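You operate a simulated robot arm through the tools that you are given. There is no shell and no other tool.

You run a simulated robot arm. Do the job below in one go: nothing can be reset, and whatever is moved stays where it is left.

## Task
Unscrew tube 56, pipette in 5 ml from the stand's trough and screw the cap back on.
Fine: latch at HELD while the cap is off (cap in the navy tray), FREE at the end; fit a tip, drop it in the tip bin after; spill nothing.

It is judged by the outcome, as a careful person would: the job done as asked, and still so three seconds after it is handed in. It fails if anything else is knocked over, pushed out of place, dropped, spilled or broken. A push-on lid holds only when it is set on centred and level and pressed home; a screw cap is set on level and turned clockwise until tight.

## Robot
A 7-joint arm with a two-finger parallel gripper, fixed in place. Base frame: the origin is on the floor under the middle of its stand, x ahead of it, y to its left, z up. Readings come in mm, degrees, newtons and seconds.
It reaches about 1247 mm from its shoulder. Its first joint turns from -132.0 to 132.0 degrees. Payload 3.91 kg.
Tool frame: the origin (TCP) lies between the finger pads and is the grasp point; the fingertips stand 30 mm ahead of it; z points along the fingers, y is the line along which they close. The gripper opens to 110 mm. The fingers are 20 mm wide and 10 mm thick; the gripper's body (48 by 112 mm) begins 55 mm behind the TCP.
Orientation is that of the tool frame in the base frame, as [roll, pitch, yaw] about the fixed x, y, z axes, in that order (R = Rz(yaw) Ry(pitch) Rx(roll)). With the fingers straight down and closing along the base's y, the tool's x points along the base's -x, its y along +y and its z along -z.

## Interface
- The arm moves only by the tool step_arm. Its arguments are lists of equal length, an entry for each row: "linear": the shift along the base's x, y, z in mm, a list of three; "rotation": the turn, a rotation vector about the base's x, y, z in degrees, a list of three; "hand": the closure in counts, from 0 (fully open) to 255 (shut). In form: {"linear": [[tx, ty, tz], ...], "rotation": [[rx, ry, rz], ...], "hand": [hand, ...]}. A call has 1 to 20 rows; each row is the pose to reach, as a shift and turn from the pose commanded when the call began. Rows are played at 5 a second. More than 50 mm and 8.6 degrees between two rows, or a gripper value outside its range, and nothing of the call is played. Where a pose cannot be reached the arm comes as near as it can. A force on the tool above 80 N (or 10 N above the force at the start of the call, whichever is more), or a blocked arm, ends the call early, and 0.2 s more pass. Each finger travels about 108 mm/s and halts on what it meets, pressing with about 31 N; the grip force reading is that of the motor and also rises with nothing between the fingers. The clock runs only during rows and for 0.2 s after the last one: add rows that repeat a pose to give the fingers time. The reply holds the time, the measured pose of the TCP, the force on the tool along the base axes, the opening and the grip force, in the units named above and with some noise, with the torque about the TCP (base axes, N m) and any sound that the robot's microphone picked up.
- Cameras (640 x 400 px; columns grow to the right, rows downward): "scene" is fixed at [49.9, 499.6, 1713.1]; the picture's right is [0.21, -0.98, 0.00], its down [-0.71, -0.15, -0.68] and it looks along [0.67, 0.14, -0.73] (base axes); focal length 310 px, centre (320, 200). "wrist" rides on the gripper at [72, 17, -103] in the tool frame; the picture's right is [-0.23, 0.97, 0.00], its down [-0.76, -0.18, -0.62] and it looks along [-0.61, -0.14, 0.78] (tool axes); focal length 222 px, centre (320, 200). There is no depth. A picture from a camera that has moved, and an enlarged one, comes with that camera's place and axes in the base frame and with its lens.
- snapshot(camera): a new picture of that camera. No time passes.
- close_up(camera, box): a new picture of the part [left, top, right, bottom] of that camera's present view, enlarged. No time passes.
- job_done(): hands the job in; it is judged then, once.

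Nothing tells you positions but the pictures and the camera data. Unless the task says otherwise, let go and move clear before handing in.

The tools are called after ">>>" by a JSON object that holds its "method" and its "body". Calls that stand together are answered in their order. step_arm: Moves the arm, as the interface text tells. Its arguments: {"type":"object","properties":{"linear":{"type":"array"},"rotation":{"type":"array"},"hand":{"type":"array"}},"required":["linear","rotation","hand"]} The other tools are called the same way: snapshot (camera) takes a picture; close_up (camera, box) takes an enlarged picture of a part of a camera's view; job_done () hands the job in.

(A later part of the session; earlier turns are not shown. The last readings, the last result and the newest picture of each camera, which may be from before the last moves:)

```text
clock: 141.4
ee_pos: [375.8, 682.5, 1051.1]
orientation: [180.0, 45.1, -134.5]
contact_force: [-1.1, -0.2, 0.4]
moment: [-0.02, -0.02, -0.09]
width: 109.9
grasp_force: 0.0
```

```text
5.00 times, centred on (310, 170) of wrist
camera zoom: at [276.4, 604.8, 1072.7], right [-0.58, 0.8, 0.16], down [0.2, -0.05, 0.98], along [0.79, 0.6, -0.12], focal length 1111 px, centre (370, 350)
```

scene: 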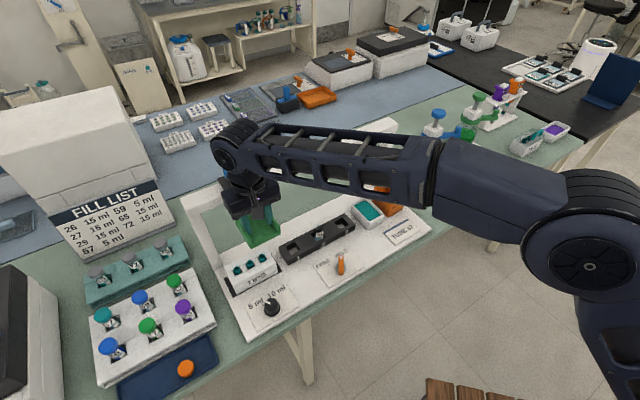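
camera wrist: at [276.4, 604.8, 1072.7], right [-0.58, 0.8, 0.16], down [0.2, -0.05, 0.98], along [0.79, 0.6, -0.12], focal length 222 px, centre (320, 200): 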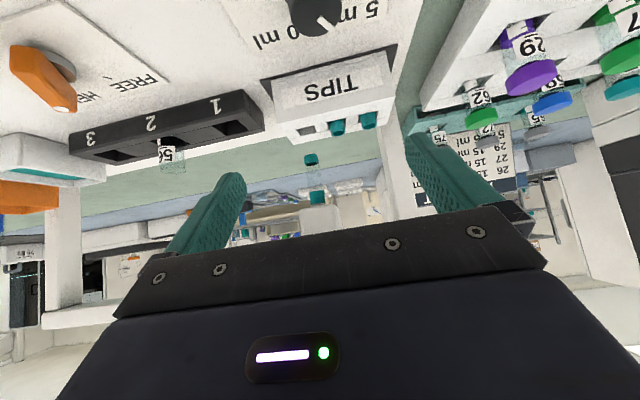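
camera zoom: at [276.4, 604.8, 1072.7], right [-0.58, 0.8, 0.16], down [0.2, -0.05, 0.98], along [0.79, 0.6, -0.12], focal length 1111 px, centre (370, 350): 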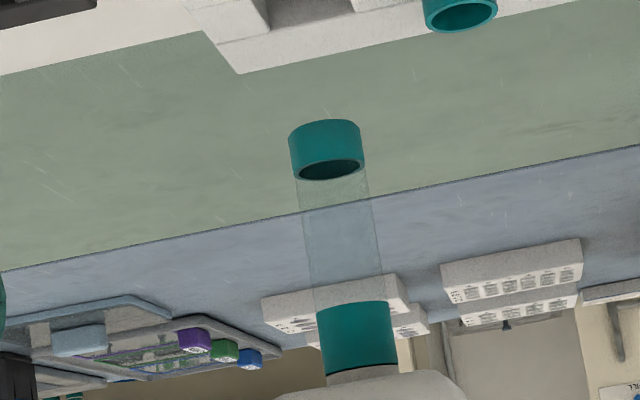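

The tip's lower end clears the tube mouth by roughly 15 mm in both views, so sliding past is safe. I'll go back to the paddle and brace inside the lips.

>>> {"method": "step_arm", "body": {"linear": [[0, 0, 20], [0, 0, 55], [0, -3, 95], [0, -8, 135], [10, -13, 165], [30, 2, 165], [55, 27, 165], [80, 52, 165], [80, 52, 140], [80, 52, 116], [80, 52, 116], [80, 52, 116], [80, 52, 116]], "rotation": [[-5.3, 5.3, 0], [-10.6, 10.6, 0], [-15.9, 15.9, 0], [-21.2, 21.2, 0], [-26.5, 26.5, 0], [-31.8, 31.8, 0], [-31.8, 31.8, 0], [-31.8, 31.8, 0], [-31.8, 31.8, 0], [-31.8, 31.8, 0], [-31.8, 31.8, 0], [-31.8, 31.8, 0], [-31.8, 31.8, 0]], "hand": [0, 0, 50, 100, 150, 197, 197, 197, 197, 197, 170, 150, 140]}}

>>> {"method": "close_up", "body": {"camera": "wrist", "box": [230, 90, 430, 230]}}

>>> {"method": "close_up", "body": {"camera": "scene", "box": [200, 180, 320, 300]}}

```text
clock: 144.2
ee_pos: [456.0, 732.4, 1164.0]
orientation: [-179.9, 0.0, -135.0]
contact_force: [0.6, -1.0, 0.3]
moment: [-0.01, -0.02, -0.02]
width: 41.1
grasp_force: 0.1
```

```text
2.86 times, centred on (330, 160) of wrist
camera zoom: at [393.8, 692.8, 1268.3], right [-0.53, 0.85, 0.0], down [0.66, 0.41, 0.62], along [0.53, 0.33, -0.78], focal length 635 px, centre (291, 314)
```

zoom: 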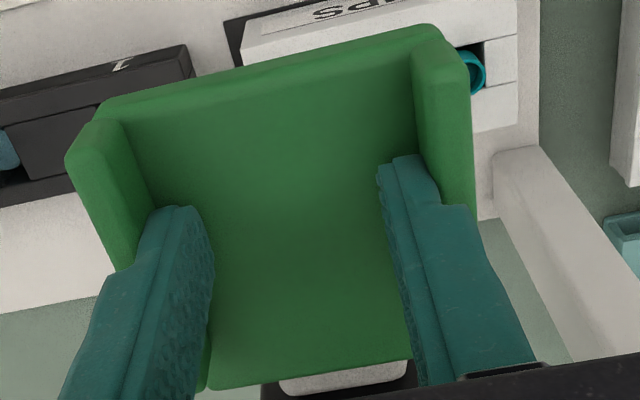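

```text
3.33 times, centred on (260, 240) of scene
camera zoom: at [49.9, 499.6, 1713.1], right [0.21, -0.98, 0.0], down [-0.71, -0.15, -0.68], along [0.67, 0.14, -0.73], focal length 1032 px, centre (520, 67)
```

zoom: 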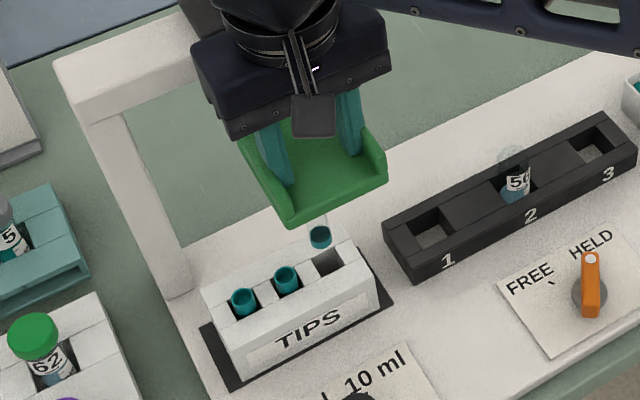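

Braced at e≈-194.5 with the tip still on. I'll slide to the trough at e≈187.5.

>>> {"method": "step_arm", "body": {"linear": [[12, -12, 0.5], [32, -32, 0.5], [54, -54, 0.5], [76, -76, 0.5], [98, -98, 0.5], [120, -120, 0.5], [142, -142, 0.5], [164, -164, 0.5], [186, -186, 0.5], [208, -208, 0.5], [230, -230, 0.5], [250, -250, 0.5], [263, -263, 0.5], [270.1, -270.1, 0.5], [270.1, -270.1, 0.5]], "rotation": [[0, 0, 0], [0, 0, 0], [0, 0, 0], [0, 0, 0], [0, 0, 0], [0, 0, 0], [0, 0, 0], [0, 0, 0], [0, 0, 0], [0, 0, 0], [0, 0, 0], [0, 0, 0], [0, 0, 0], [0, 0, 0], [0, 0, 0]], "hand": [140, 140, 140, 140, 140, 140, 140, 140, 140, 140, 140, 140, 140, 140, 140]}}

>>> {"method": "snapshot", "body": {"camera": "wrist"}}

>>> {"method": "close_up", "body": {"camera": "scene", "box": [300, 120, 440, 250]}}

```text
clock: 147.4
ee_pos: [727.3, 462.1, 1166.9]
orientation: [-179.9, 0.0, -135.0]
contact_force: [0.7, 7.4, -4.4]
moment: [0.2, 0.03, -0.03]
width: 41.3
grasp_force: 0.1
```

```text
taken
camera wrist: at [664.3, 422.5, 1269.9], right [-0.53, 0.85, 0.0], down [0.66, 0.41, 0.62], along [0.53, 0.33, -0.78], focal length 222 px, centre (320, 200)
```

wrist: 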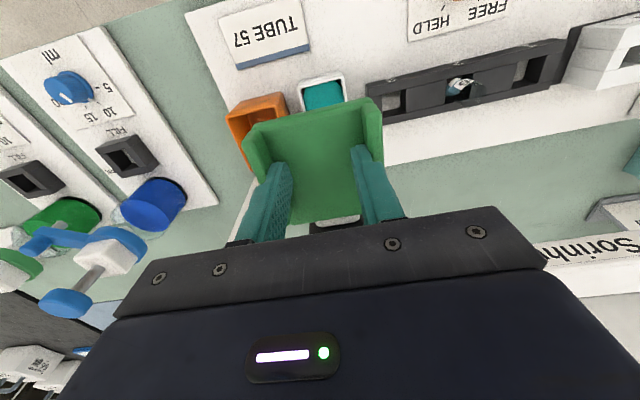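

```text
3.08 times, centred on (370, 185) of scene
camera zoom: at [49.9, 499.6, 1713.1], right [0.21, -0.98, 0.0], down [-0.71, -0.15, -0.68], along [0.67, 0.14, -0.73], focal length 953 px, centre (166, 246)
```

zoom: 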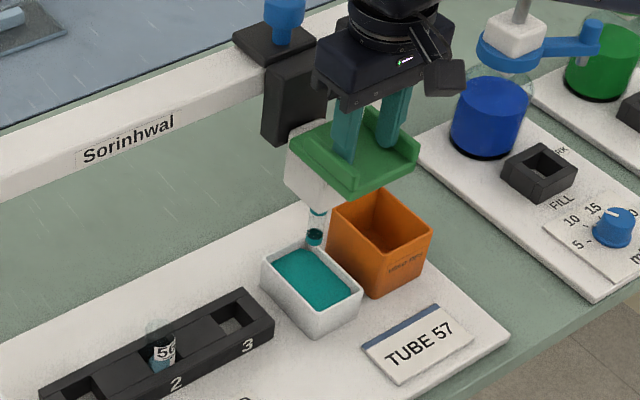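

The tip is centred over the trough. I'll push the head down into the liquid in stages.

>>> {"method": "step_arm", "body": {"linear": [[0, 0, -8], [0, 0, -18], [0, 0, -28], [0, 0, -38], [0, 0, -48], [0, 0, -56], [0, 0, -62], [0, 0, -66], [0, 0, -66]], "rotation": [[0, 0, 0], [0, 0, 0], [0, 0, 0], [0, 0, 0], [0, 0, 0], [0, 0, 0], [0, 0, 0], [0, 0, 0], [0, 0, 0]], "hand": [140, 140, 140, 140, 140, 140, 140, 140, 140]}}

>>> {"method": "close_up", "body": {"camera": "scene", "box": [320, 160, 420, 240]}}

```text
clock: 149.4
ee_pos: [728.8, 462.5, 1100.8]
orientation: [179.9, 0.1, -134.9]
contact_force: [-8.9, -3.0, 5.8]
moment: [-0.07, 0.16, -0.06]
width: 41.4
grasp_force: 0.1
```

```text
5.00 times, centred on (370, 200) of scene
camera zoom: at [49.9, 499.6, 1713.1], right [0.21, -0.98, 0.0], down [-0.71, -0.15, -0.68], along [0.67, 0.14, -0.73], focal length 1548 px, centre (70, 200)
```

zoom: 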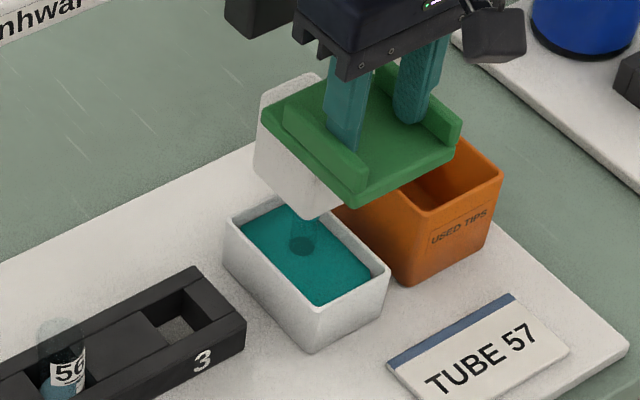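

The tip's lower ring is in the liquid. I'll continue down in small steps to the bottom of the stroke.

>>> {"method": "step_arm", "body": {"linear": [[0, 0, -3], [0, 0, -6], [0, 0, -9], [0, 0, -9]], "rotation": [[0, 0, 0], [0, 0, 0], [0, 0, 0], [0, 0, 0]], "hand": [140, 140, 140, 140]}}

>>> {"method": "step_arm", "body": {"linear": [[0, 0, -2], [0, 0, -4], [0, 0, -4]], "rotation": [[0, 0, 0], [0, 0, 0], [0, 0, 0]], "hand": [140, 140, 140]}}

>>> {"method": "close_up", "body": {"camera": "scene", "box": [320, 160, 420, 240]}}

```text
clock: 150.4
ee_pos: [727.7, 463.4, 1091.3]
orientation: [-180.0, 0.0, -134.9]
contact_force: [-7.9, -1.5, 5.7]
moment: [0.0, 0.16, -0.06]
width: 41.4
grasp_force: 0.1
```

```text
clock: 151.2
ee_pos: [728.3, 462.8, 1087.7]
orientation: [-179.9, -0.1, -134.9]
contact_force: [-2.2, 4.1, 5.9]
moment: [0.09, 0.02, -0.01]
width: 41.5
grasp_force: 0.1
```

```text
5.00 times, centred on (370, 200) of scene
camera zoom: at [49.9, 499.6, 1713.1], right [0.21, -0.98, 0.0], down [-0.71, -0.15, -0.68], along [0.67, 0.14, -0.73], focal length 1548 px, centre (70, 200)
```

zoom: 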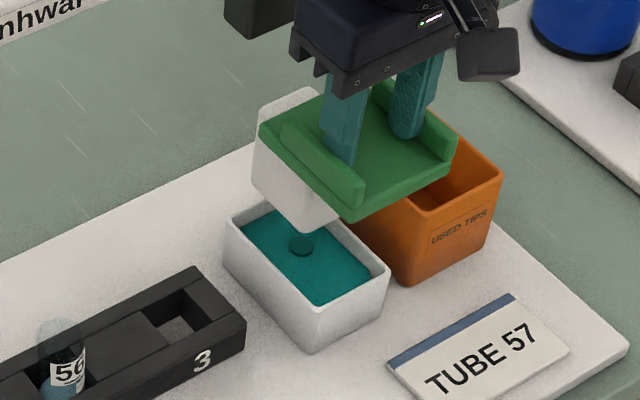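

>>> {"method": "step_arm", "body": {"linear": [[0, 0, -2], [0, 0, -4], [0, 0, -4]], "rotation": [[0, 0, 0], [0, 0, 0], [0, 0, 0]], "hand": [140, 140, 140]}}

>>> {"method": "step_arm", "body": {"linear": [[0, 0, -2], [0, 0, -3], [0, 0, -3]], "rotation": [[0, 0, 0], [0, 0, 0], [0, 0, 0]], "hand": [140, 140, 140]}}

>>> {"method": "close_up", "body": {"camera": "scene", "box": [330, 180, 400, 230]}}

```text
clock: 152.0
ee_pos: [728.8, 463.0, 1083.8]
orientation: [-180.0, 0.1, -134.9]
contact_force: [0.8, 5.9, 15.6]
moment: [0.06, -0.12, 0.02]
width: 41.2
grasp_force: 0.1
```

```text
clock: 152.8
ee_pos: [727.4, 462.5, 1080.2]
orientation: [180.0, 0.1, -134.9]
contact_force: [-0.3, 5.7, 27.8]
moment: [0.08, 0.02, -0.13]
width: 41.2
grasp_force: 0.1
```

```text
8.00 times, centred on (365, 205) of scene
camera zoom: at [49.9, 499.6, 1713.1], right [0.21, -0.98, 0.0], down [-0.71, -0.15, -0.68], along [0.67, 0.14, -0.73], focal length 2478 px, centre (-40, 160)
```

zoom: 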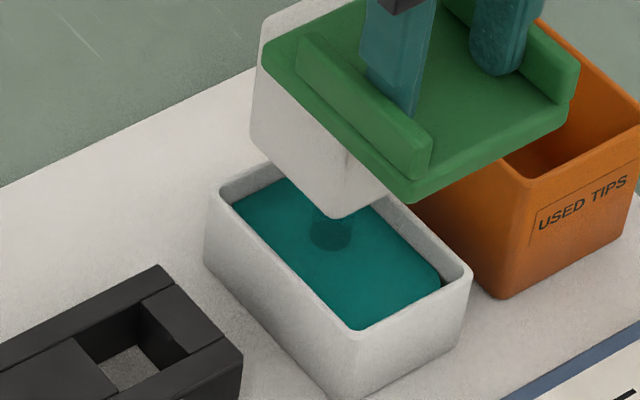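

>>> {"method": "step_arm", "body": {"linear": [[0, 0, -1.5], [0, 0, -2.5], [0, 0, -2.5]], "rotation": [[0, 0, 0], [0, 0, 0], [0, 0, 0]], "hand": [140, 140, 140]}}

>>> {"method": "close_up", "body": {"camera": "scene", "box": [330, 180, 400, 230]}}

```text
clock: 153.6
ee_pos: [727.1, 462.5, 1081.4]
orientation: [-180.0, 0.3, -135.0]
contact_force: [7.0, 11.7, 64.1]
moment: [0.14, -0.02, -0.14]
width: 41.3
grasp_force: 0.0
```

```text
8.00 times, centred on (365, 205) of scene
camera zoom: at [49.9, 499.6, 1713.1], right [0.21, -0.98, 0.0], down [-0.71, -0.15, -0.68], along [0.67, 0.14, -0.73], focal length 2478 px, centre (-40, 160)
```

zoom: 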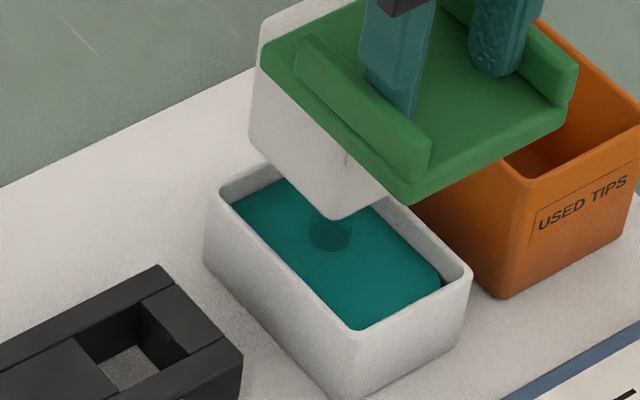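

The head is at its bottom stop with the tip submerged. I'll let it rise slowly and look for liquid in the clear barrel.

>>> {"method": "step_arm", "body": {"linear": [[0, 0, 3], [0, 0, 9], [0, 0, 17], [0, 0, 26], [0, 0, 36], [0, 0, 46], [0, 0, 56], [0, 0, 66], [0, 0, 76], [0, 0, 84], [0, 0, 88], [0, 0, 88]], "rotation": [[0, 0, 0], [0, 0, 0], [0, 0, 0], [0, 0, 0], [0, 0, 0], [0, 0, 0], [0, 0, 0], [0, 0, 0], [0, 0, 0], [0, 0, 0], [0, 0, 0], [0, 0, 0]], "hand": [140, 140, 140, 140, 140, 140, 140, 140, 140, 140, 140, 140]}}

>>> {"method": "close_up", "body": {"camera": "scene", "box": [330, 160, 400, 220]}}

```text
clock: 156.2
ee_pos: [727.9, 462.9, 1164.4]
orientation: [-179.9, 0.0, -135.0]
contact_force: [-9.0, -3.1, -14.4]
moment: [0.0, 0.28, -0.09]
width: 41.5
grasp_force: 0.2
```

```text
6.67 times, centred on (365, 190) of scene
camera zoom: at [49.9, 499.6, 1713.1], right [0.21, -0.98, 0.0], down [-0.71, -0.15, -0.68], along [0.67, 0.14, -0.73], focal length 2065 px, centre (20, 267)
```

zoom: 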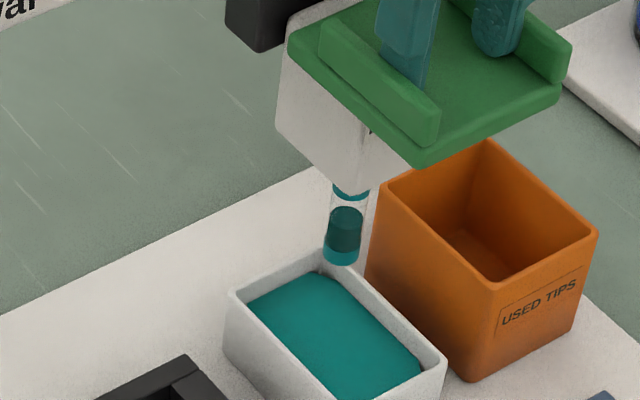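

Liquid is visible in the tip, so pushing the paddle does the drawing. I'll slide smoothly over to tube 56 at e≈-4.5.

>>> {"method": "step_arm", "body": {"linear": [[0, 0, -1], [-7, 7, -1], [-20, 20, -1], [-35, 35, -1], [-51, 51, -1], [-67, 67, -1], [-83, 83, -1], [-99, 99, -1], [-114, 114, -1], [-126, 126, -1], [-133, 133, -1], [-136, 136, -1], [-136, 136, -1]], "rotation": [[0, 0, 0], [0, 0, 0], [0, 0, 0], [0, 0, 0], [0, 0, 0], [0, 0, 0], [0, 0, 0], [0, 0, 0], [0, 0, 0], [0, 0, 0], [0, 0, 0], [0, 0, 0], [0, 0, 0]], "hand": [140, 140, 140, 140, 140, 140, 140, 140, 140, 140, 140, 140, 140]}}

>>> {"method": "snapshot", "body": {"camera": "wrist"}}

>>> {"method": "close_up", "body": {"camera": "scene", "box": [270, 170, 370, 260]}}

```text
clock: 159.0
ee_pos: [591.0, 599.3, 1165.9]
orientation: [-180.0, 0.1, -134.9]
contact_force: [-8.0, -7.7, -3.3]
moment: [-0.21, 0.13, 0.02]
width: 41.2
grasp_force: 0.1
```

```text
taken
camera wrist: at [528.6, 559.1, 1269.1], right [-0.53, 0.85, 0.0], down [0.66, 0.41, 0.62], along [0.53, 0.33, -0.78], focal length 222 px, centre (320, 200)
```

wrist: 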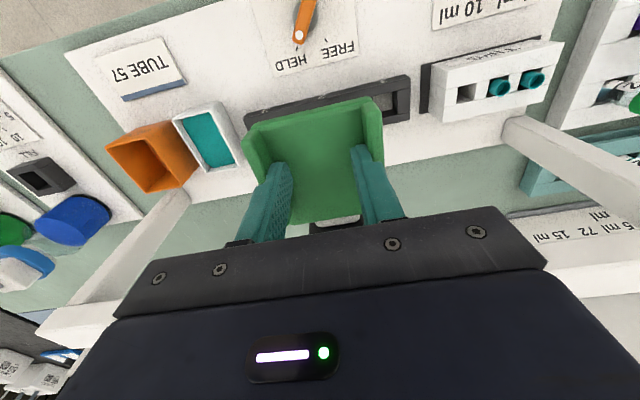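

```text
4.44 times, centred on (320, 215) of scene
camera zoom: at [49.9, 499.6, 1713.1], right [0.21, -0.98, 0.0], down [-0.71, -0.15, -0.68], along [0.67, 0.14, -0.73], focal length 1376 px, centre (320, 133)
```

zoom: 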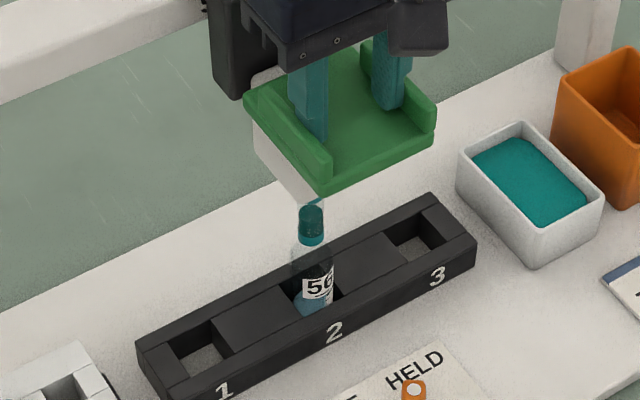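

The tip is centred over tube 56. I'll push it down into the tube gradually.

>>> {"method": "step_arm", "body": {"linear": [[0, 0, -5], [0, 0, -12], [0, 0, -19], [0, 0, -26], [0, 0, -33], [0, 0, -40], [0, 0, -40]], "rotation": [[0, 0, 0], [0, 0, 0], [0, 0, 0], [0, 0, 0], [0, 0, 0], [0, 0, 0], [0, 0, 0]], "hand": [140, 140, 140, 140, 140, 140, 140]}}

>>> {"method": "close_up", "body": {"camera": "scene", "box": [270, 170, 370, 260]}}

```text
clock: 160.6
ee_pos: [592.3, 599.4, 1124.6]
orientation: [180.0, 0.0, -134.9]
contact_force: [-7.9, -9.5, 5.2]
moment: [-0.24, 0.17, -0.04]
width: 41.1
grasp_force: 0.1
```

```text
4.44 times, centred on (320, 215) of scene
camera zoom: at [49.9, 499.6, 1713.1], right [0.21, -0.98, 0.0], down [-0.71, -0.15, -0.68], along [0.67, 0.14, -0.73], focal length 1376 px, centre (320, 133)
```

zoom: 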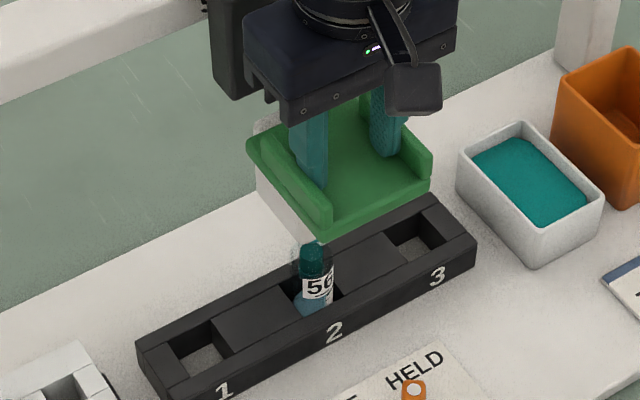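

The tip is inside the tube with no contact. I'll continue down.

>>> {"method": "step_arm", "body": {"linear": [[0, 0, -7], [0, 0, -14], [0, 0, -21], [0, 0, -28], [0, 0, -33], [0, 0, -33]], "rotation": [[0, 0, 0], [0, 0, 0], [0, 0, 0], [0, 0, 0], [0, 0, 0], [0, 0, 0]], "hand": [140, 140, 140, 140, 140, 140]}}

>>> {"method": "close_up", "body": {"camera": "scene", "box": [290, 200, 350, 250]}}

```text
clock: 162.0
ee_pos: [591.9, 599.0, 1091.9]
orientation: [-180.0, 0.1, -135.0]
contact_force: [2.2, 6.3, 5.3]
moment: [0.15, -0.07, -0.03]
width: 41.5
grasp_force: 0.1
```

```text
8.00 times, centred on (320, 225) of scene
camera zoom: at [49.9, 499.6, 1713.1], right [0.21, -0.98, 0.0], down [-0.71, -0.15, -0.68], along [0.67, 0.14, -0.73], focal length 2478 px, centre (320, 0)
```

zoom: 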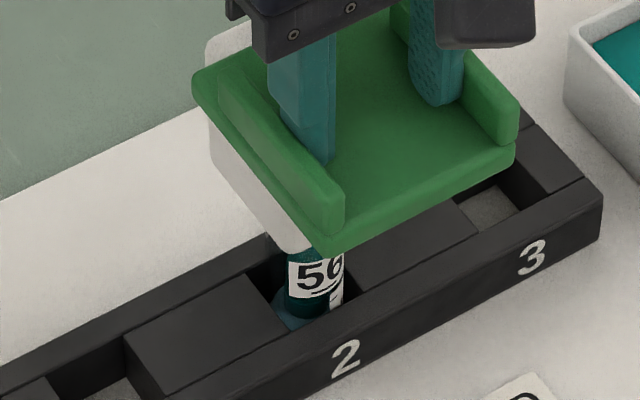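

>>> {"method": "step_arm", "body": {"linear": [[0, 0, -2], [0, 0, -4], [0, 0, -6], [0, 0, -6]], "rotation": [[0, 0, 0], [0, 0, 0], [0, 0, 0], [0, 0, 0]], "hand": [140, 140, 140, 140]}}

>>> {"method": "step_arm", "body": {"linear": [[0, 0, -1.5], [0, 0, -3], [0, 0, -3]], "rotation": [[0, 0, 0], [0, 0, 0], [0, 0, 0]], "hand": [140, 140, 140]}}

>>> {"method": "close_up", "body": {"camera": "scene", "box": [290, 200, 350, 250]}}

```text
clock: 163.0
ee_pos: [592.3, 598.0, 1086.2]
orientation: [-179.9, -0.1, -134.9]
contact_force: [1.1, 4.7, 5.5]
moment: [0.12, 0.01, -0.02]
width: 41.2
grasp_force: 0.1
```

```text
clock: 163.8
ee_pos: [593.0, 599.8, 1084.6]
orientation: [-180.0, 0.0, -135.0]
contact_force: [3.9, 5.6, 15.6]
moment: [0.09, -0.11, -0.04]
width: 41.3
grasp_force: 0.0
```

```text
8.00 times, centred on (320, 225) of scene
camera zoom: at [49.9, 499.6, 1713.1], right [0.21, -0.98, 0.0], down [-0.71, -0.15, -0.68], along [0.67, 0.14, -0.73], focal length 2478 px, centre (320, 0)
```

zoom: 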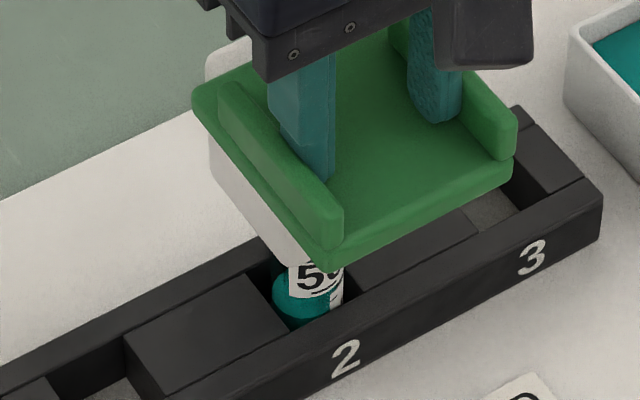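

The tube's contents turned teal, so it's dispensing. I'll press the last bit to complete the stroke.

>>> {"method": "step_arm", "body": {"linear": [[0, 0, -1.5], [0, 0, -3], [0, 0, -3], [0, 0, -3]], "rotation": [[0, 0, 0], [0, 0, 0], [0, 0, 0], [0, 0, 0]], "hand": [140, 140, 140, 140]}}

>>> {"method": "close_up", "body": {"camera": "scene", "box": [290, 200, 350, 250]}}

```text
clock: 164.8
ee_pos: [592.6, 598.0, 1080.4]
orientation: [179.9, 0.1, -135.0]
contact_force: [0.8, 4.8, 31.7]
moment: [-0.08, -0.17, 0.08]
width: 41.0
grasp_force: 0.1
```

```text
8.00 times, centred on (320, 225) of scene
camera zoom: at [49.9, 499.6, 1713.1], right [0.21, -0.98, 0.0], down [-0.71, -0.15, -0.68], along [0.67, 0.14, -0.73], focal length 2478 px, centre (320, 0)
```

zoom: 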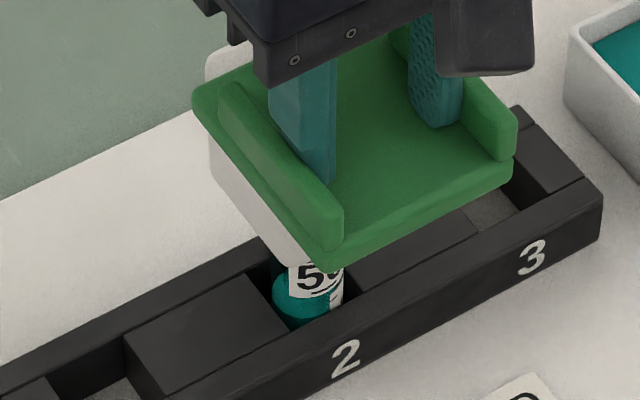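

The stroke is complete. I'll raise the head and check the tip is empty.

>>> {"method": "step_arm", "body": {"linear": [[0, 0, 3], [0, 0, 9], [0, 0, 17], [0, 0, 26], [0, 0, 36], [0, 0, 46], [0, 0, 56], [0, 0, 66], [0, 0, 76], [0, 0, 83], [0, 0, 86], [0, 0, 86]], "rotation": [[0, 0, 0], [0, 0, 0], [0, 0, 0], [0, 0, 0], [0, 0, 0], [0, 0, 0], [0, 0, 0], [0, 0, 0], [0, 0, 0], [0, 0, 0], [0, 0, 0], [0, 0, 0]], "hand": [140, 140, 140, 140, 140, 140, 140, 140, 140, 140, 140, 140]}}

>>> {"method": "close_up", "body": {"camera": "scene", "box": [290, 200, 350, 250]}}

>>> {"method": "snapshot", "body": {"camera": "wrist"}}

```text
clock: 167.4
ee_pos: [592.3, 597.6, 1164.8]
orientation: [-179.9, -0.1, -134.9]
contact_force: [-2.4, -0.4, -16.8]
moment: [0.04, 0.11, -0.05]
width: 41.1
grasp_force: 0.1
```

```text
8.00 times, centred on (320, 225) of scene
camera zoom: at [49.9, 499.6, 1713.1], right [0.21, -0.98, 0.0], down [-0.71, -0.15, -0.68], along [0.67, 0.14, -0.73], focal length 2478 px, centre (320, 0)
```

zoom: 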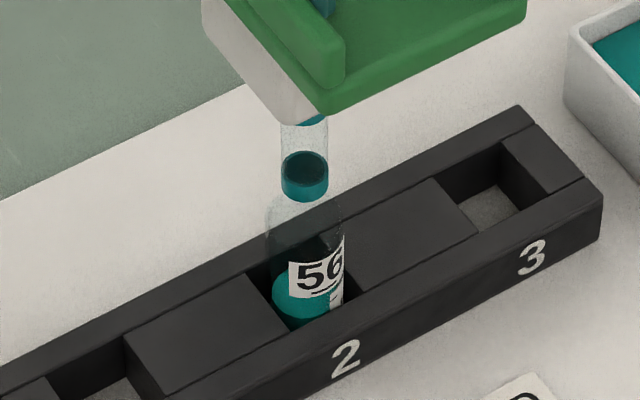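

```text
taken
camera wrist: at [529.2, 559.0, 1268.3], right [-0.53, 0.85, 0.0], down [0.66, 0.41, 0.62], along [0.53, 0.33, -0.78], focal length 222 px, centre (320, 200)
```

wrist: 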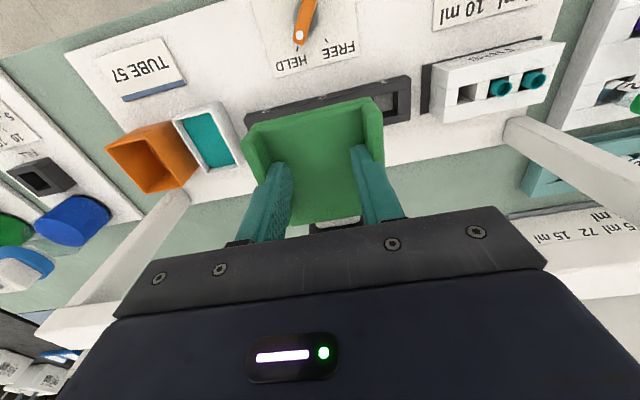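

The tip is empty and the tube now holds teal liquid. I'll slide the carriage back over the used-tips bin.

>>> {"method": "step_arm", "body": {"linear": [[0, 0, -1], [10, -10, -1], [28, -28, -1], [50, -50, -1], [72, -72, -1], [94, -94, -1], [116, -116, -1], [138, -138, -1], [160, -160, -1], [180, -180, -1], [194, -194, -1], [202, -202, -1], [202, -202, -1]], "rotation": [[0, 0, 0], [0, 0, 0], [0, 0, 0], [0, 0, 0], [0, 0, 0], [0, 0, 0], [0, 0, 0], [0, 0, 0], [0, 0, 0], [0, 0, 0], [0, 0, 0], [0, 0, 0], [0, 0, 0]], "hand": [140, 140, 140, 140, 140, 140, 140, 140, 140, 140, 140, 140, 140]}}

>>> {"method": "close_up", "body": {"camera": "scene", "box": [340, 100, 440, 220]}}

>>> {"method": "close_up", "body": {"camera": "scene", "box": [295, 210, 345, 250]}}

```text
clock: 170.2
ee_pos: [793.9, 396.1, 1165.3]
orientation: [180.0, 0.0, -134.9]
contact_force: [2.6, 3.5, 3.7]
moment: [0.09, -0.08, 0.01]
width: 41.3
grasp_force: 0.1
```

```text
3.33 times, centred on (390, 160) of scene
camera zoom: at [49.9, 499.6, 1713.1], right [0.21, -0.98, 0.0], down [-0.71, -0.15, -0.68], along [0.67, 0.14, -0.73], focal length 1032 px, centre (87, 333)
```

zoom: 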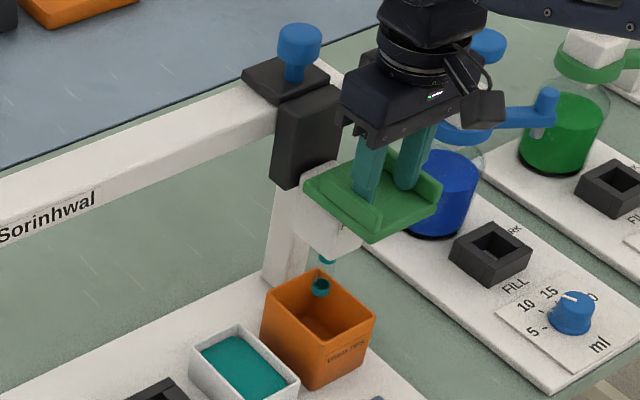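

```text
10.00 times, centred on (320, 230) of scene
camera zoom: at [49.9, 499.6, 1713.1], right [0.21, -0.98, 0.0], down [-0.71, -0.15, -0.68], along [0.67, 0.14, -0.73], focal length 3097 px, centre (320, -100)
```

zoom: 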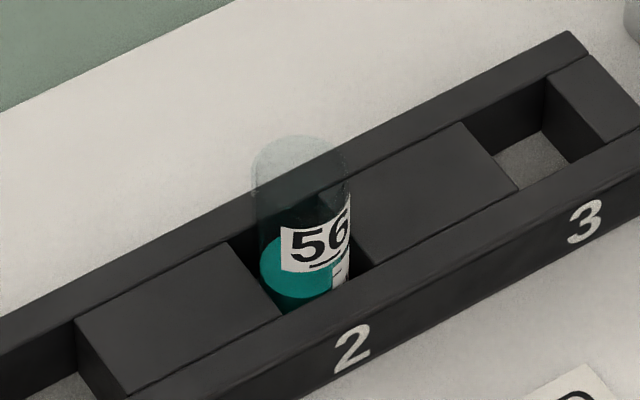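

The tip hangs over the bin. I'll release the paddle, rise and move above the blue knob to press it for ejection.

>>> {"method": "step_arm", "body": {"linear": [[0, 0, 0], [0, 0, 0], [0, 0, 30], [0, 0, 65], [0, 0, 100], [0, 0, 125], [25, 24, 130], [50, 48, 130], [72, 70, 130], [93, 90, 130], [93, 90, 130]], "rotation": [[0, 0, 0], [0, 0, 0], [0, 0, 0], [0, 0, 0], [0, 0, 0], [0, 0, 0], [0, 0, 0], [0, 0, 0], [0, 0, 0], [0, 0, 0], [0, 0, 0]], "hand": [175, 197, 197, 197, 200, 220, 255, 255, 255, 255, 255]}}

>>> {"method": "snapshot", "body": {"camera": "wrist"}}

>>> {"method": "close_up", "body": {"camera": "wrist", "box": [250, 90, 390, 210]}}

>>> {"method": "close_up", "body": {"camera": "scene", "box": [340, 60, 440, 180]}}

```text
clock: 172.6
ee_pos: [885.9, 486.1, 1293.6]
orientation: [-179.9, -0.1, -134.9]
contact_force: [-0.2, -0.5, 0.1]
moment: [0.05, 0.02, -0.02]
width: 0.0
grasp_force: 31.0
```

```text
taken
camera wrist: at [822.3, 446.1, 1397.5], right [-0.53, 0.85, 0.0], down [0.66, 0.41, 0.62], along [0.53, 0.33, -0.78], focal length 222 px, centre (320, 200)
```

wrist: 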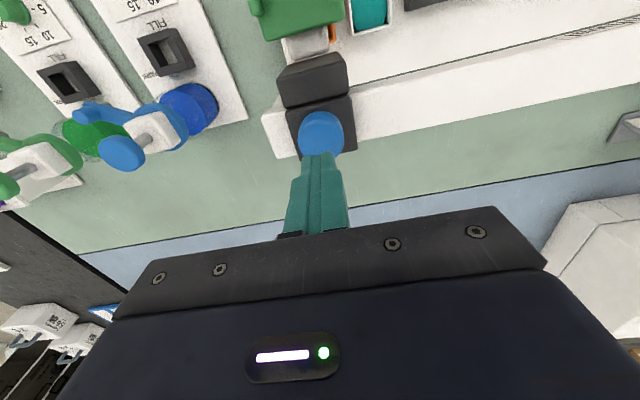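

```text
3.33 times, centred on (320, 150) of wrist
camera zoom: at [822.3, 446.1, 1397.5], right [-0.53, 0.85, 0.0], down [0.66, 0.41, 0.62], along [0.53, 0.33, -0.78], focal length 740 px, centre (320, 367)
```

zoom: 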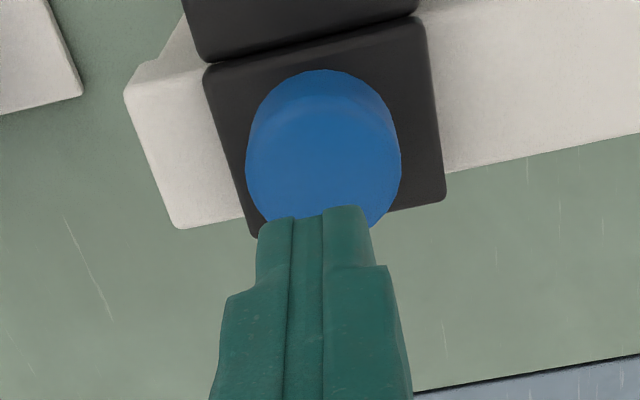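

```text
3.33 times, centred on (390, 120) of scene
camera zoom: at [49.9, 499.6, 1713.1], right [0.21, -0.98, 0.0], down [-0.71, -0.15, -0.68], along [0.67, 0.14, -0.73], focal length 1032 px, centre (87, 467)
```

zoom: 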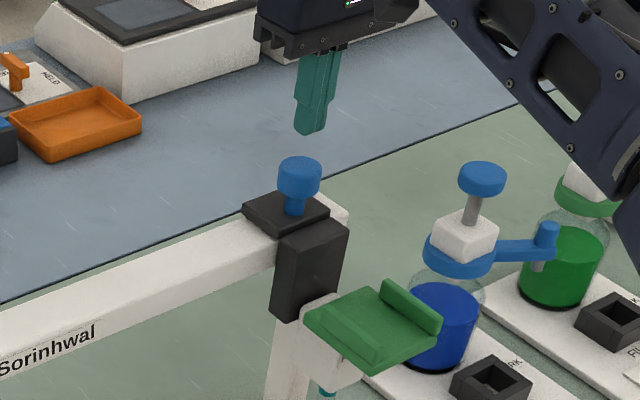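

The fingers are right above the blue knob. I'll lower to it and press gently.

>>> {"method": "step_arm", "body": {"linear": [[0, 0, -12], [0, 0, -24], [0, 0, -34], [0, 0, -38], [0, 0, -38]], "rotation": [[0, 0, 0], [0, 0, 0], [0, 0, 0], [0, 0, 0], [0, 0, 0]], "hand": [255, 255, 255, 255, 255]}}

>>> {"method": "close_up", "body": {"camera": "scene", "box": [360, 80, 420, 140]}}

```text
clock: 173.8
ee_pos: [885.1, 486.3, 1260.8]
orientation: [-179.9, 0.3, -134.9]
contact_force: [11.3, 8.1, 52.8]
moment: [0.37, -0.35, -0.23]
width: 0.0
grasp_force: 31.0
```

```text
6.67 times, centred on (390, 110) of scene
camera zoom: at [49.9, 499.6, 1713.1], right [0.21, -0.98, 0.0], down [-0.71, -0.15, -0.68], along [0.67, 0.14, -0.73], focal length 2065 px, centre (-147, 800)
```

zoom: 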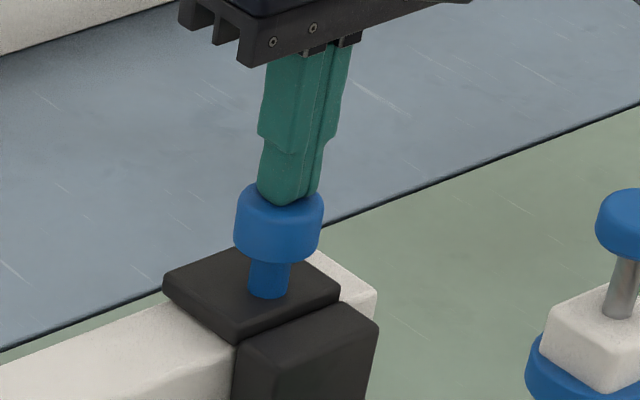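

>>> {"method": "close_up", "body": {"camera": "scene", "box": [360, 150, 420, 220]}}

>>> {"method": "close_up", "body": {"camera": "wrist", "box": [250, 60, 390, 200]}}

```text
5.71 times, centred on (390, 185) of scene
camera zoom: at [49.9, 499.6, 1713.1], right [0.21, -0.98, 0.0], down [-0.71, -0.15, -0.68], along [0.67, 0.14, -0.73], focal length 1770 px, centre (-80, 286)
```

zoom: 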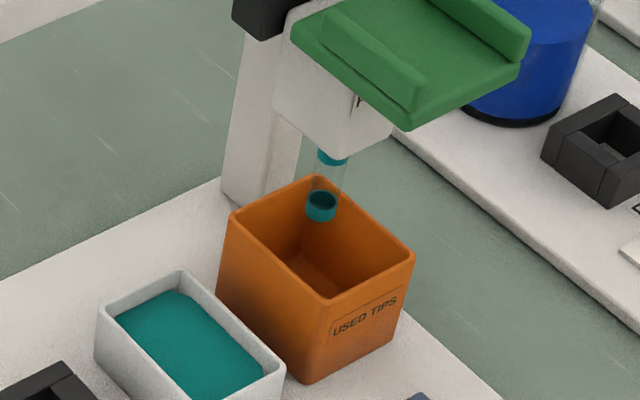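

```text
2.86 times, centred on (320, 130) of wrist
camera zoom: at [821.4, 445.3, 1364.7], right [-0.53, 0.85, 0.0], down [0.66, 0.41, 0.63], along [0.53, 0.33, -0.78], focal length 635 px, centre (320, 400)
```

zoom: 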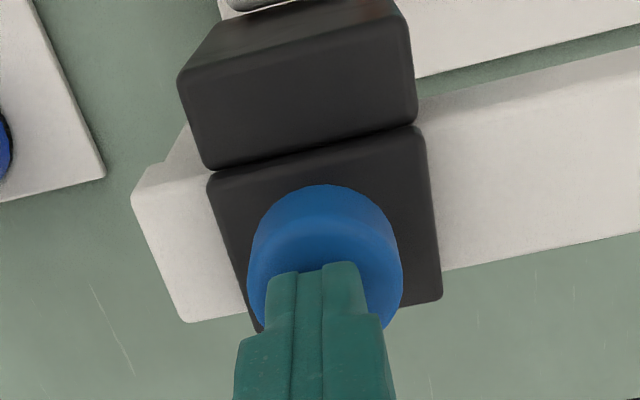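

The knob hasn't moved under about 53 N and the tip is still on. I'll try a slightly firmer press while staying under the limit.

>>> {"method": "step_arm", "body": {"linear": [[0, 0, -0.8], [0, 0, -1.5], [0, 0, -1.5]], "rotation": [[0, 0, 0], [0, 0, 0], [0, 0, 0]], "hand": [255, 255, 255]}}

>>> {"method": "close_up", "body": {"camera": "scene", "box": [360, 80, 440, 220]}}

```text
clock: 174.6
ee_pos: [885.3, 485.4, 1261.7]
orientation: [-179.8, 0.4, -134.9]
contact_force: [16.3, 14.6, 72.1]
moment: [0.5, -0.47, -0.59]
width: 0.1
grasp_force: 30.9
```

```text
2.86 times, centred on (400, 150) of scene
camera zoom: at [49.9, 499.6, 1713.1], right [0.21, -0.98, 0.0], down [-0.71, -0.15, -0.68], along [0.67, 0.14, -0.73], focal length 885 px, centre (91, 343)
```

zoom: 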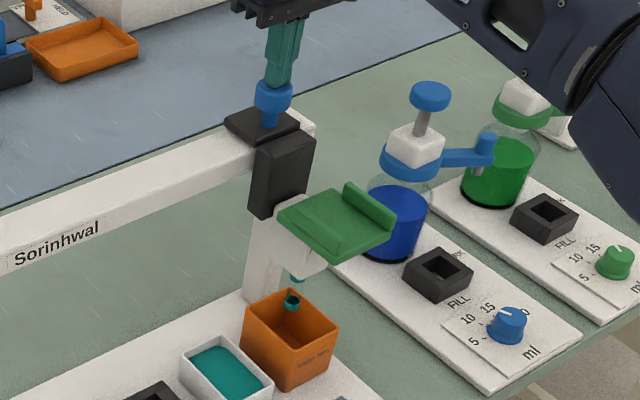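

The knob doesn't move, so it's probably just a handle for sliding the carriage. I'll back off and go back to the paddle, to try pushing it down over the bin.

>>> {"method": "step_arm", "body": {"linear": [[0, 0, 10], [0, 0, 25], [0, 0, 39.5], [-25, -24, 39.5], [-50, -48, 39.5], [-72, -70, 39.5], [-93, -90, 39.5], [-93, -90, 10], [-93, -90, -25], [-93, -90, -60], [-93, -90, -90.5], [-93, -90, -90.5], [-93, -90, -90.5], [-93, -90, -90.5]], "rotation": [[0, 0, 0], [0, 0, 0], [0, 0, 0], [0, 0, 0], [0, 0, 0], [0, 0, 0], [0, 0, 0], [0, 0, 0], [0, 0, 0], [0, 0, 0], [0, 0, 0], [0, 0, 0], [0, 0, 0], [0, 0, 0]], "hand": [255, 255, 255, 230, 197, 197, 197, 197, 197, 197, 197, 170, 150, 140]}}

>>> {"method": "close_up", "body": {"camera": "wrist", "box": [230, 90, 430, 230]}}

>>> {"method": "close_up", "body": {"camera": "scene", "box": [350, 100, 450, 220]}}

```text
clock: 177.6
ee_pos: [795.1, 395.9, 1166.0]
orientation: [180.0, 0.0, -134.8]
contact_force: [-0.2, -2.8, 0.0]
moment: [-0.05, 0.02, -0.03]
width: 41.5
grasp_force: 0.0
```

```text
2.86 times, centred on (330, 160) of wrist
camera zoom: at [731.2, 356.4, 1267.7], right [-0.53, 0.85, 0.0], down [0.66, 0.41, 0.62], along [0.53, 0.33, -0.78], focal length 635 px, centre (291, 314)
```

zoom: 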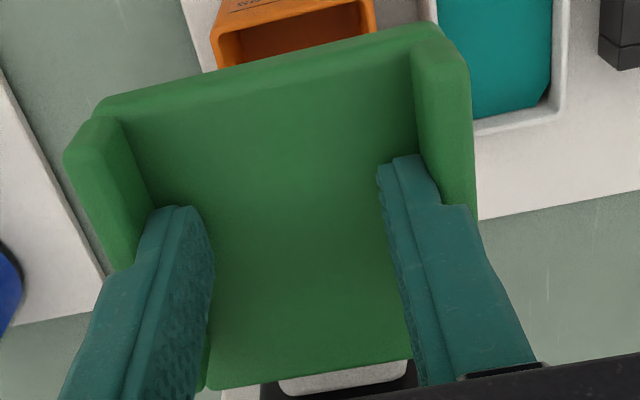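

```text
3.33 times, centred on (400, 160) of scene
camera zoom: at [49.9, 499.6, 1713.1], right [0.21, -0.98, 0.0], down [-0.71, -0.15, -0.68], along [0.67, 0.14, -0.73], focal length 1032 px, centre (53, 333)
```

zoom: 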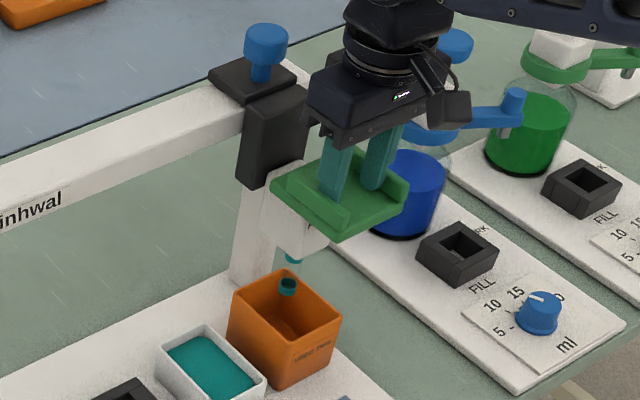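

Braced again over the bin at e≈282. I'll push down in stages to the bottom of the stroke.

>>> {"method": "step_arm", "body": {"linear": [[0, 0, -8], [0, 0, -18], [0, 0, -28], [0, 0, -38], [0, 0, -48], [0, 0, -58], [0, 0, -68], [0, 0, -74], [0, 0, -78], [0, 0, -78]], "rotation": [[0, 0, 0], [0, 0, 0], [0, 0, 0], [0, 0, 0], [0, 0, 0], [0, 0, 0], [0, 0, 0], [0, 0, 0], [0, 0, 0], [0, 0, 0]], "hand": [140, 140, 140, 140, 140, 140, 140, 140, 140, 140]}}

>>> {"method": "close_up", "body": {"camera": "scene", "box": [350, 140, 430, 220]}}

```text
clock: 179.8
ee_pos: [794.7, 397.1, 1086.7]
orientation: [-180.0, 0.1, -134.9]
contact_force: [0.4, -2.3, 7.0]
moment: [-0.05, -0.04, -0.06]
width: 41.3
grasp_force: 0.0
```

```text
5.00 times, centred on (390, 180) of scene
camera zoom: at [49.9, 499.6, 1713.1], right [0.21, -0.98, 0.0], down [-0.71, -0.15, -0.68], along [0.67, 0.14, -0.73], focal length 1548 px, centre (-30, 300)
```

zoom: 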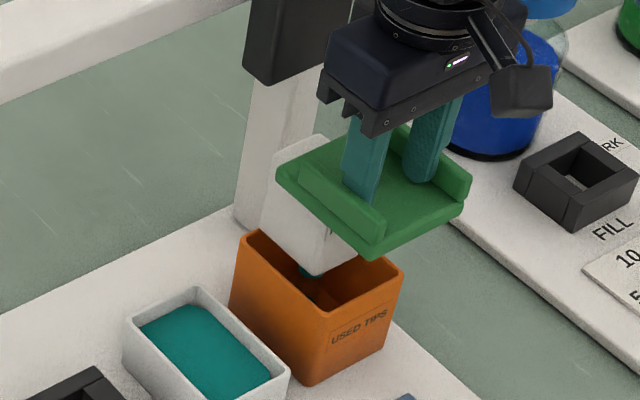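

>>> {"method": "step_arm", "body": {"linear": [[0, 0, -2], [0, 0, -4], [0, 0, -6], [0, 0, -6]], "rotation": [[0, 0, 0], [0, 0, 0], [0, 0, 0], [0, 0, 0]], "hand": [140, 140, 140, 140]}}

>>> {"method": "step_arm", "body": {"linear": [[0, 0, -1], [0, 0, -2.5], [0, 0, -2.5]], "rotation": [[0, 0, 0], [0, 0, 0], [0, 0, 0]], "hand": [140, 140, 140]}}

>>> {"method": "close_up", "body": {"camera": "scene", "box": [350, 140, 430, 220]}}

```text
clock: 180.8
ee_pos: [793.9, 397.2, 1084.0]
orientation: [-179.9, 0.1, -134.9]
contact_force: [6.8, -4.1, 40.0]
moment: [-0.07, 0.08, -0.04]
width: 41.0
grasp_force: 0.0
```

```text
clock: 181.6
ee_pos: [794.0, 396.2, 1082.2]
orientation: [180.0, 0.4, -134.9]
contact_force: [5.4, -1.1, 71.5]
moment: [-0.03, 0.32, -0.6]
width: 41.1
grasp_force: 0.0
```

```text
5.00 times, centred on (390, 180) of scene
camera zoom: at [49.9, 499.6, 1713.1], right [0.21, -0.98, 0.0], down [-0.71, -0.15, -0.68], along [0.67, 0.14, -0.73], focal length 1548 px, centre (-30, 300)
```

zoom: 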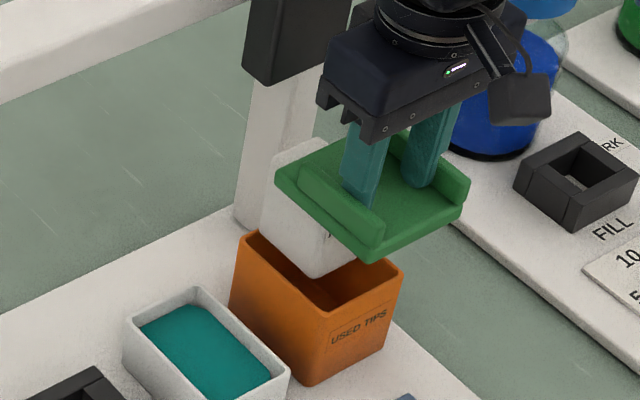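

The head is at the bottom stop. I'll raise it and see whether the tip came off.

>>> {"method": "step_arm", "body": {"linear": [[0, 0, 4], [0, 0, 10], [0, 0, 18], [0, 0, 28], [0, 0, 38], [0, 0, 48], [0, 0, 58], [0, 0, 68], [0, 0, 78], [0, 0, 85], [0, 0, 87], [0, 0, 87]], "rotation": [[0, 0, 0], [0, 0, 0], [0, 0, 0], [0, 0, 0], [0, 0, 0], [0, 0, 0], [0, 0, 0], [0, 0, 0], [0, 0, 0], [0, 0, 0], [0, 0, 0], [0, 0, 0]], "hand": [140, 140, 140, 140, 140, 140, 140, 140, 140, 140, 140, 140]}}

>>> {"method": "close_up", "body": {"camera": "scene", "box": [350, 140, 430, 220]}}

```text
clock: 184.2
ee_pos: [793.8, 396.0, 1164.2]
orientation: [180.0, 0.0, -134.9]
contact_force: [-4.5, -6.4, -15.1]
moment: [-0.13, 0.09, -0.04]
width: 41.5
grasp_force: 0.1
```

```text
5.00 times, centred on (390, 180) of scene
camera zoom: at [49.9, 499.6, 1713.1], right [0.21, -0.98, 0.0], down [-0.71, -0.15, -0.68], along [0.67, 0.14, -0.73], focal length 1548 px, centre (-30, 300)
```

zoom: 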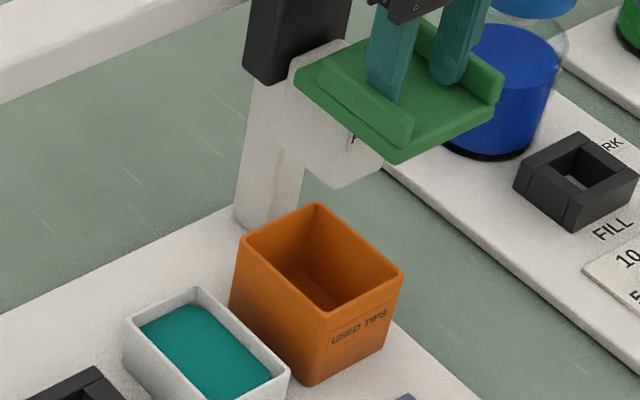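

The tip is gone from the nozzle. I'll let go of the paddle, retreat and look into the bin to confirm it's inside.

>>> {"method": "step_arm", "body": {"linear": [[0, 0, -1], [0, 0, -1], [0, 0, 30], [0, 0, 60], [-30, 5, 70], [-65, 10, 78], [-100, 14, 85], [-135, 18, 85], [-165, 22, 85], [-195, 26, 85]], "rotation": [[0, 0, 0], [0, 0, 0], [0, 0, 0], [0, 0, 0], [0, 0, 0], [0, 0, 0], [0, 0, 0], [0, 0, 0], [0, 0, 0], [0, 0, 0]], "hand": [175, 197, 197, 197, 100, 50, 0, 0, 0, 0]}}

>>> {"method": "close_up", "body": {"camera": "wrist", "box": [230, 110, 350, 210]}}

>>> {"method": "snapshot", "body": {"camera": "scene"}}

```text
clock: 186.4
ee_pos: [599.0, 421.7, 1249.6]
orientation: [180.0, -0.2, -134.9]
contact_force: [1.4, -0.2, 0.3]
moment: [0.02, 0.0, 0.01]
width: 110.1
grasp_force: 0.2
```

```text
4.00 times, centred on (290, 160) of wrist
camera zoom: at [536.0, 382.0, 1352.2], right [-0.53, 0.85, 0.0], down [0.66, 0.41, 0.62], along [0.53, 0.33, -0.78], focal length 888 px, centre (440, 360)
```

zoom: 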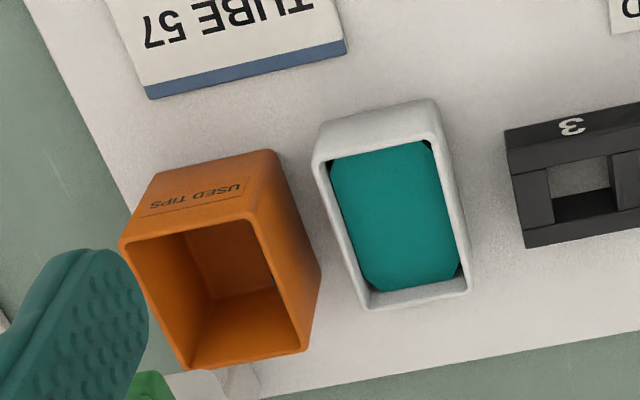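

```text
taken
```

scene: 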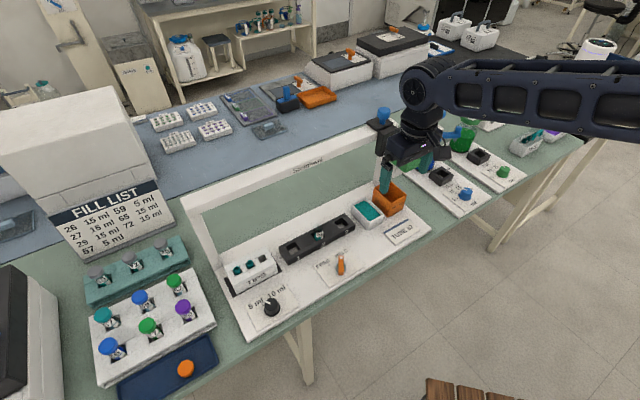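

I can't see the tip in the bin from here. I'll zoom in further to find it.

>>> {"method": "close_up", "body": {"camera": "wrist", "box": [255, 155, 315, 205]}}

>>> {"method": "close_up", "body": {"camera": "scene", "box": [370, 175, 410, 215]}}

```text
8.00 times, centred on (285, 180) of wrist
camera zoom: at [536.0, 382.0, 1352.2], right [-0.53, 0.85, 0.0], down [0.66, 0.41, 0.62], along [0.53, 0.33, -0.78], focal length 1777 px, centre (600, 360)
```

zoom: 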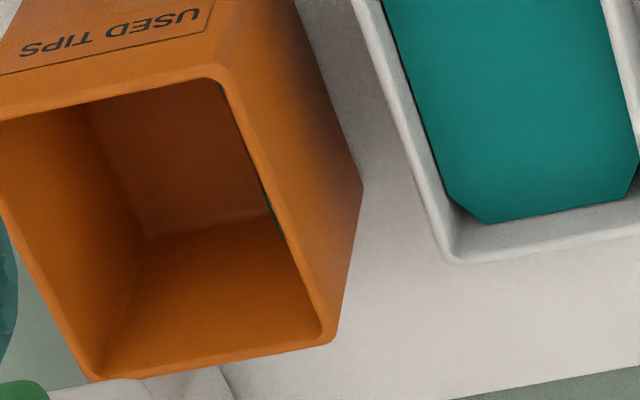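

```text
10.00 times, centred on (390, 195) of scene
camera zoom: at [49.9, 499.6, 1713.1], right [0.21, -0.98, 0.0], down [-0.71, -0.15, -0.68], along [0.67, 0.14, -0.73], focal length 3097 px, centre (-380, 250)
```

zoom: 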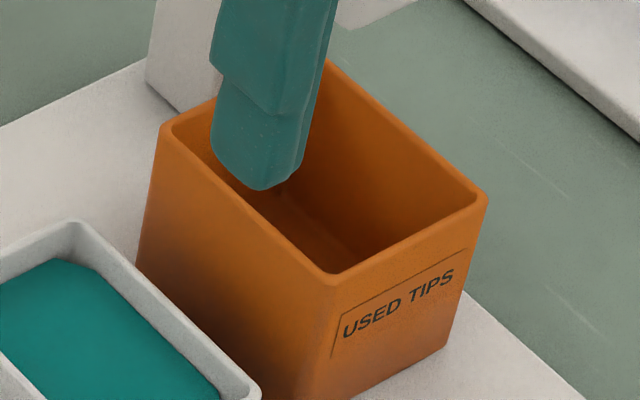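

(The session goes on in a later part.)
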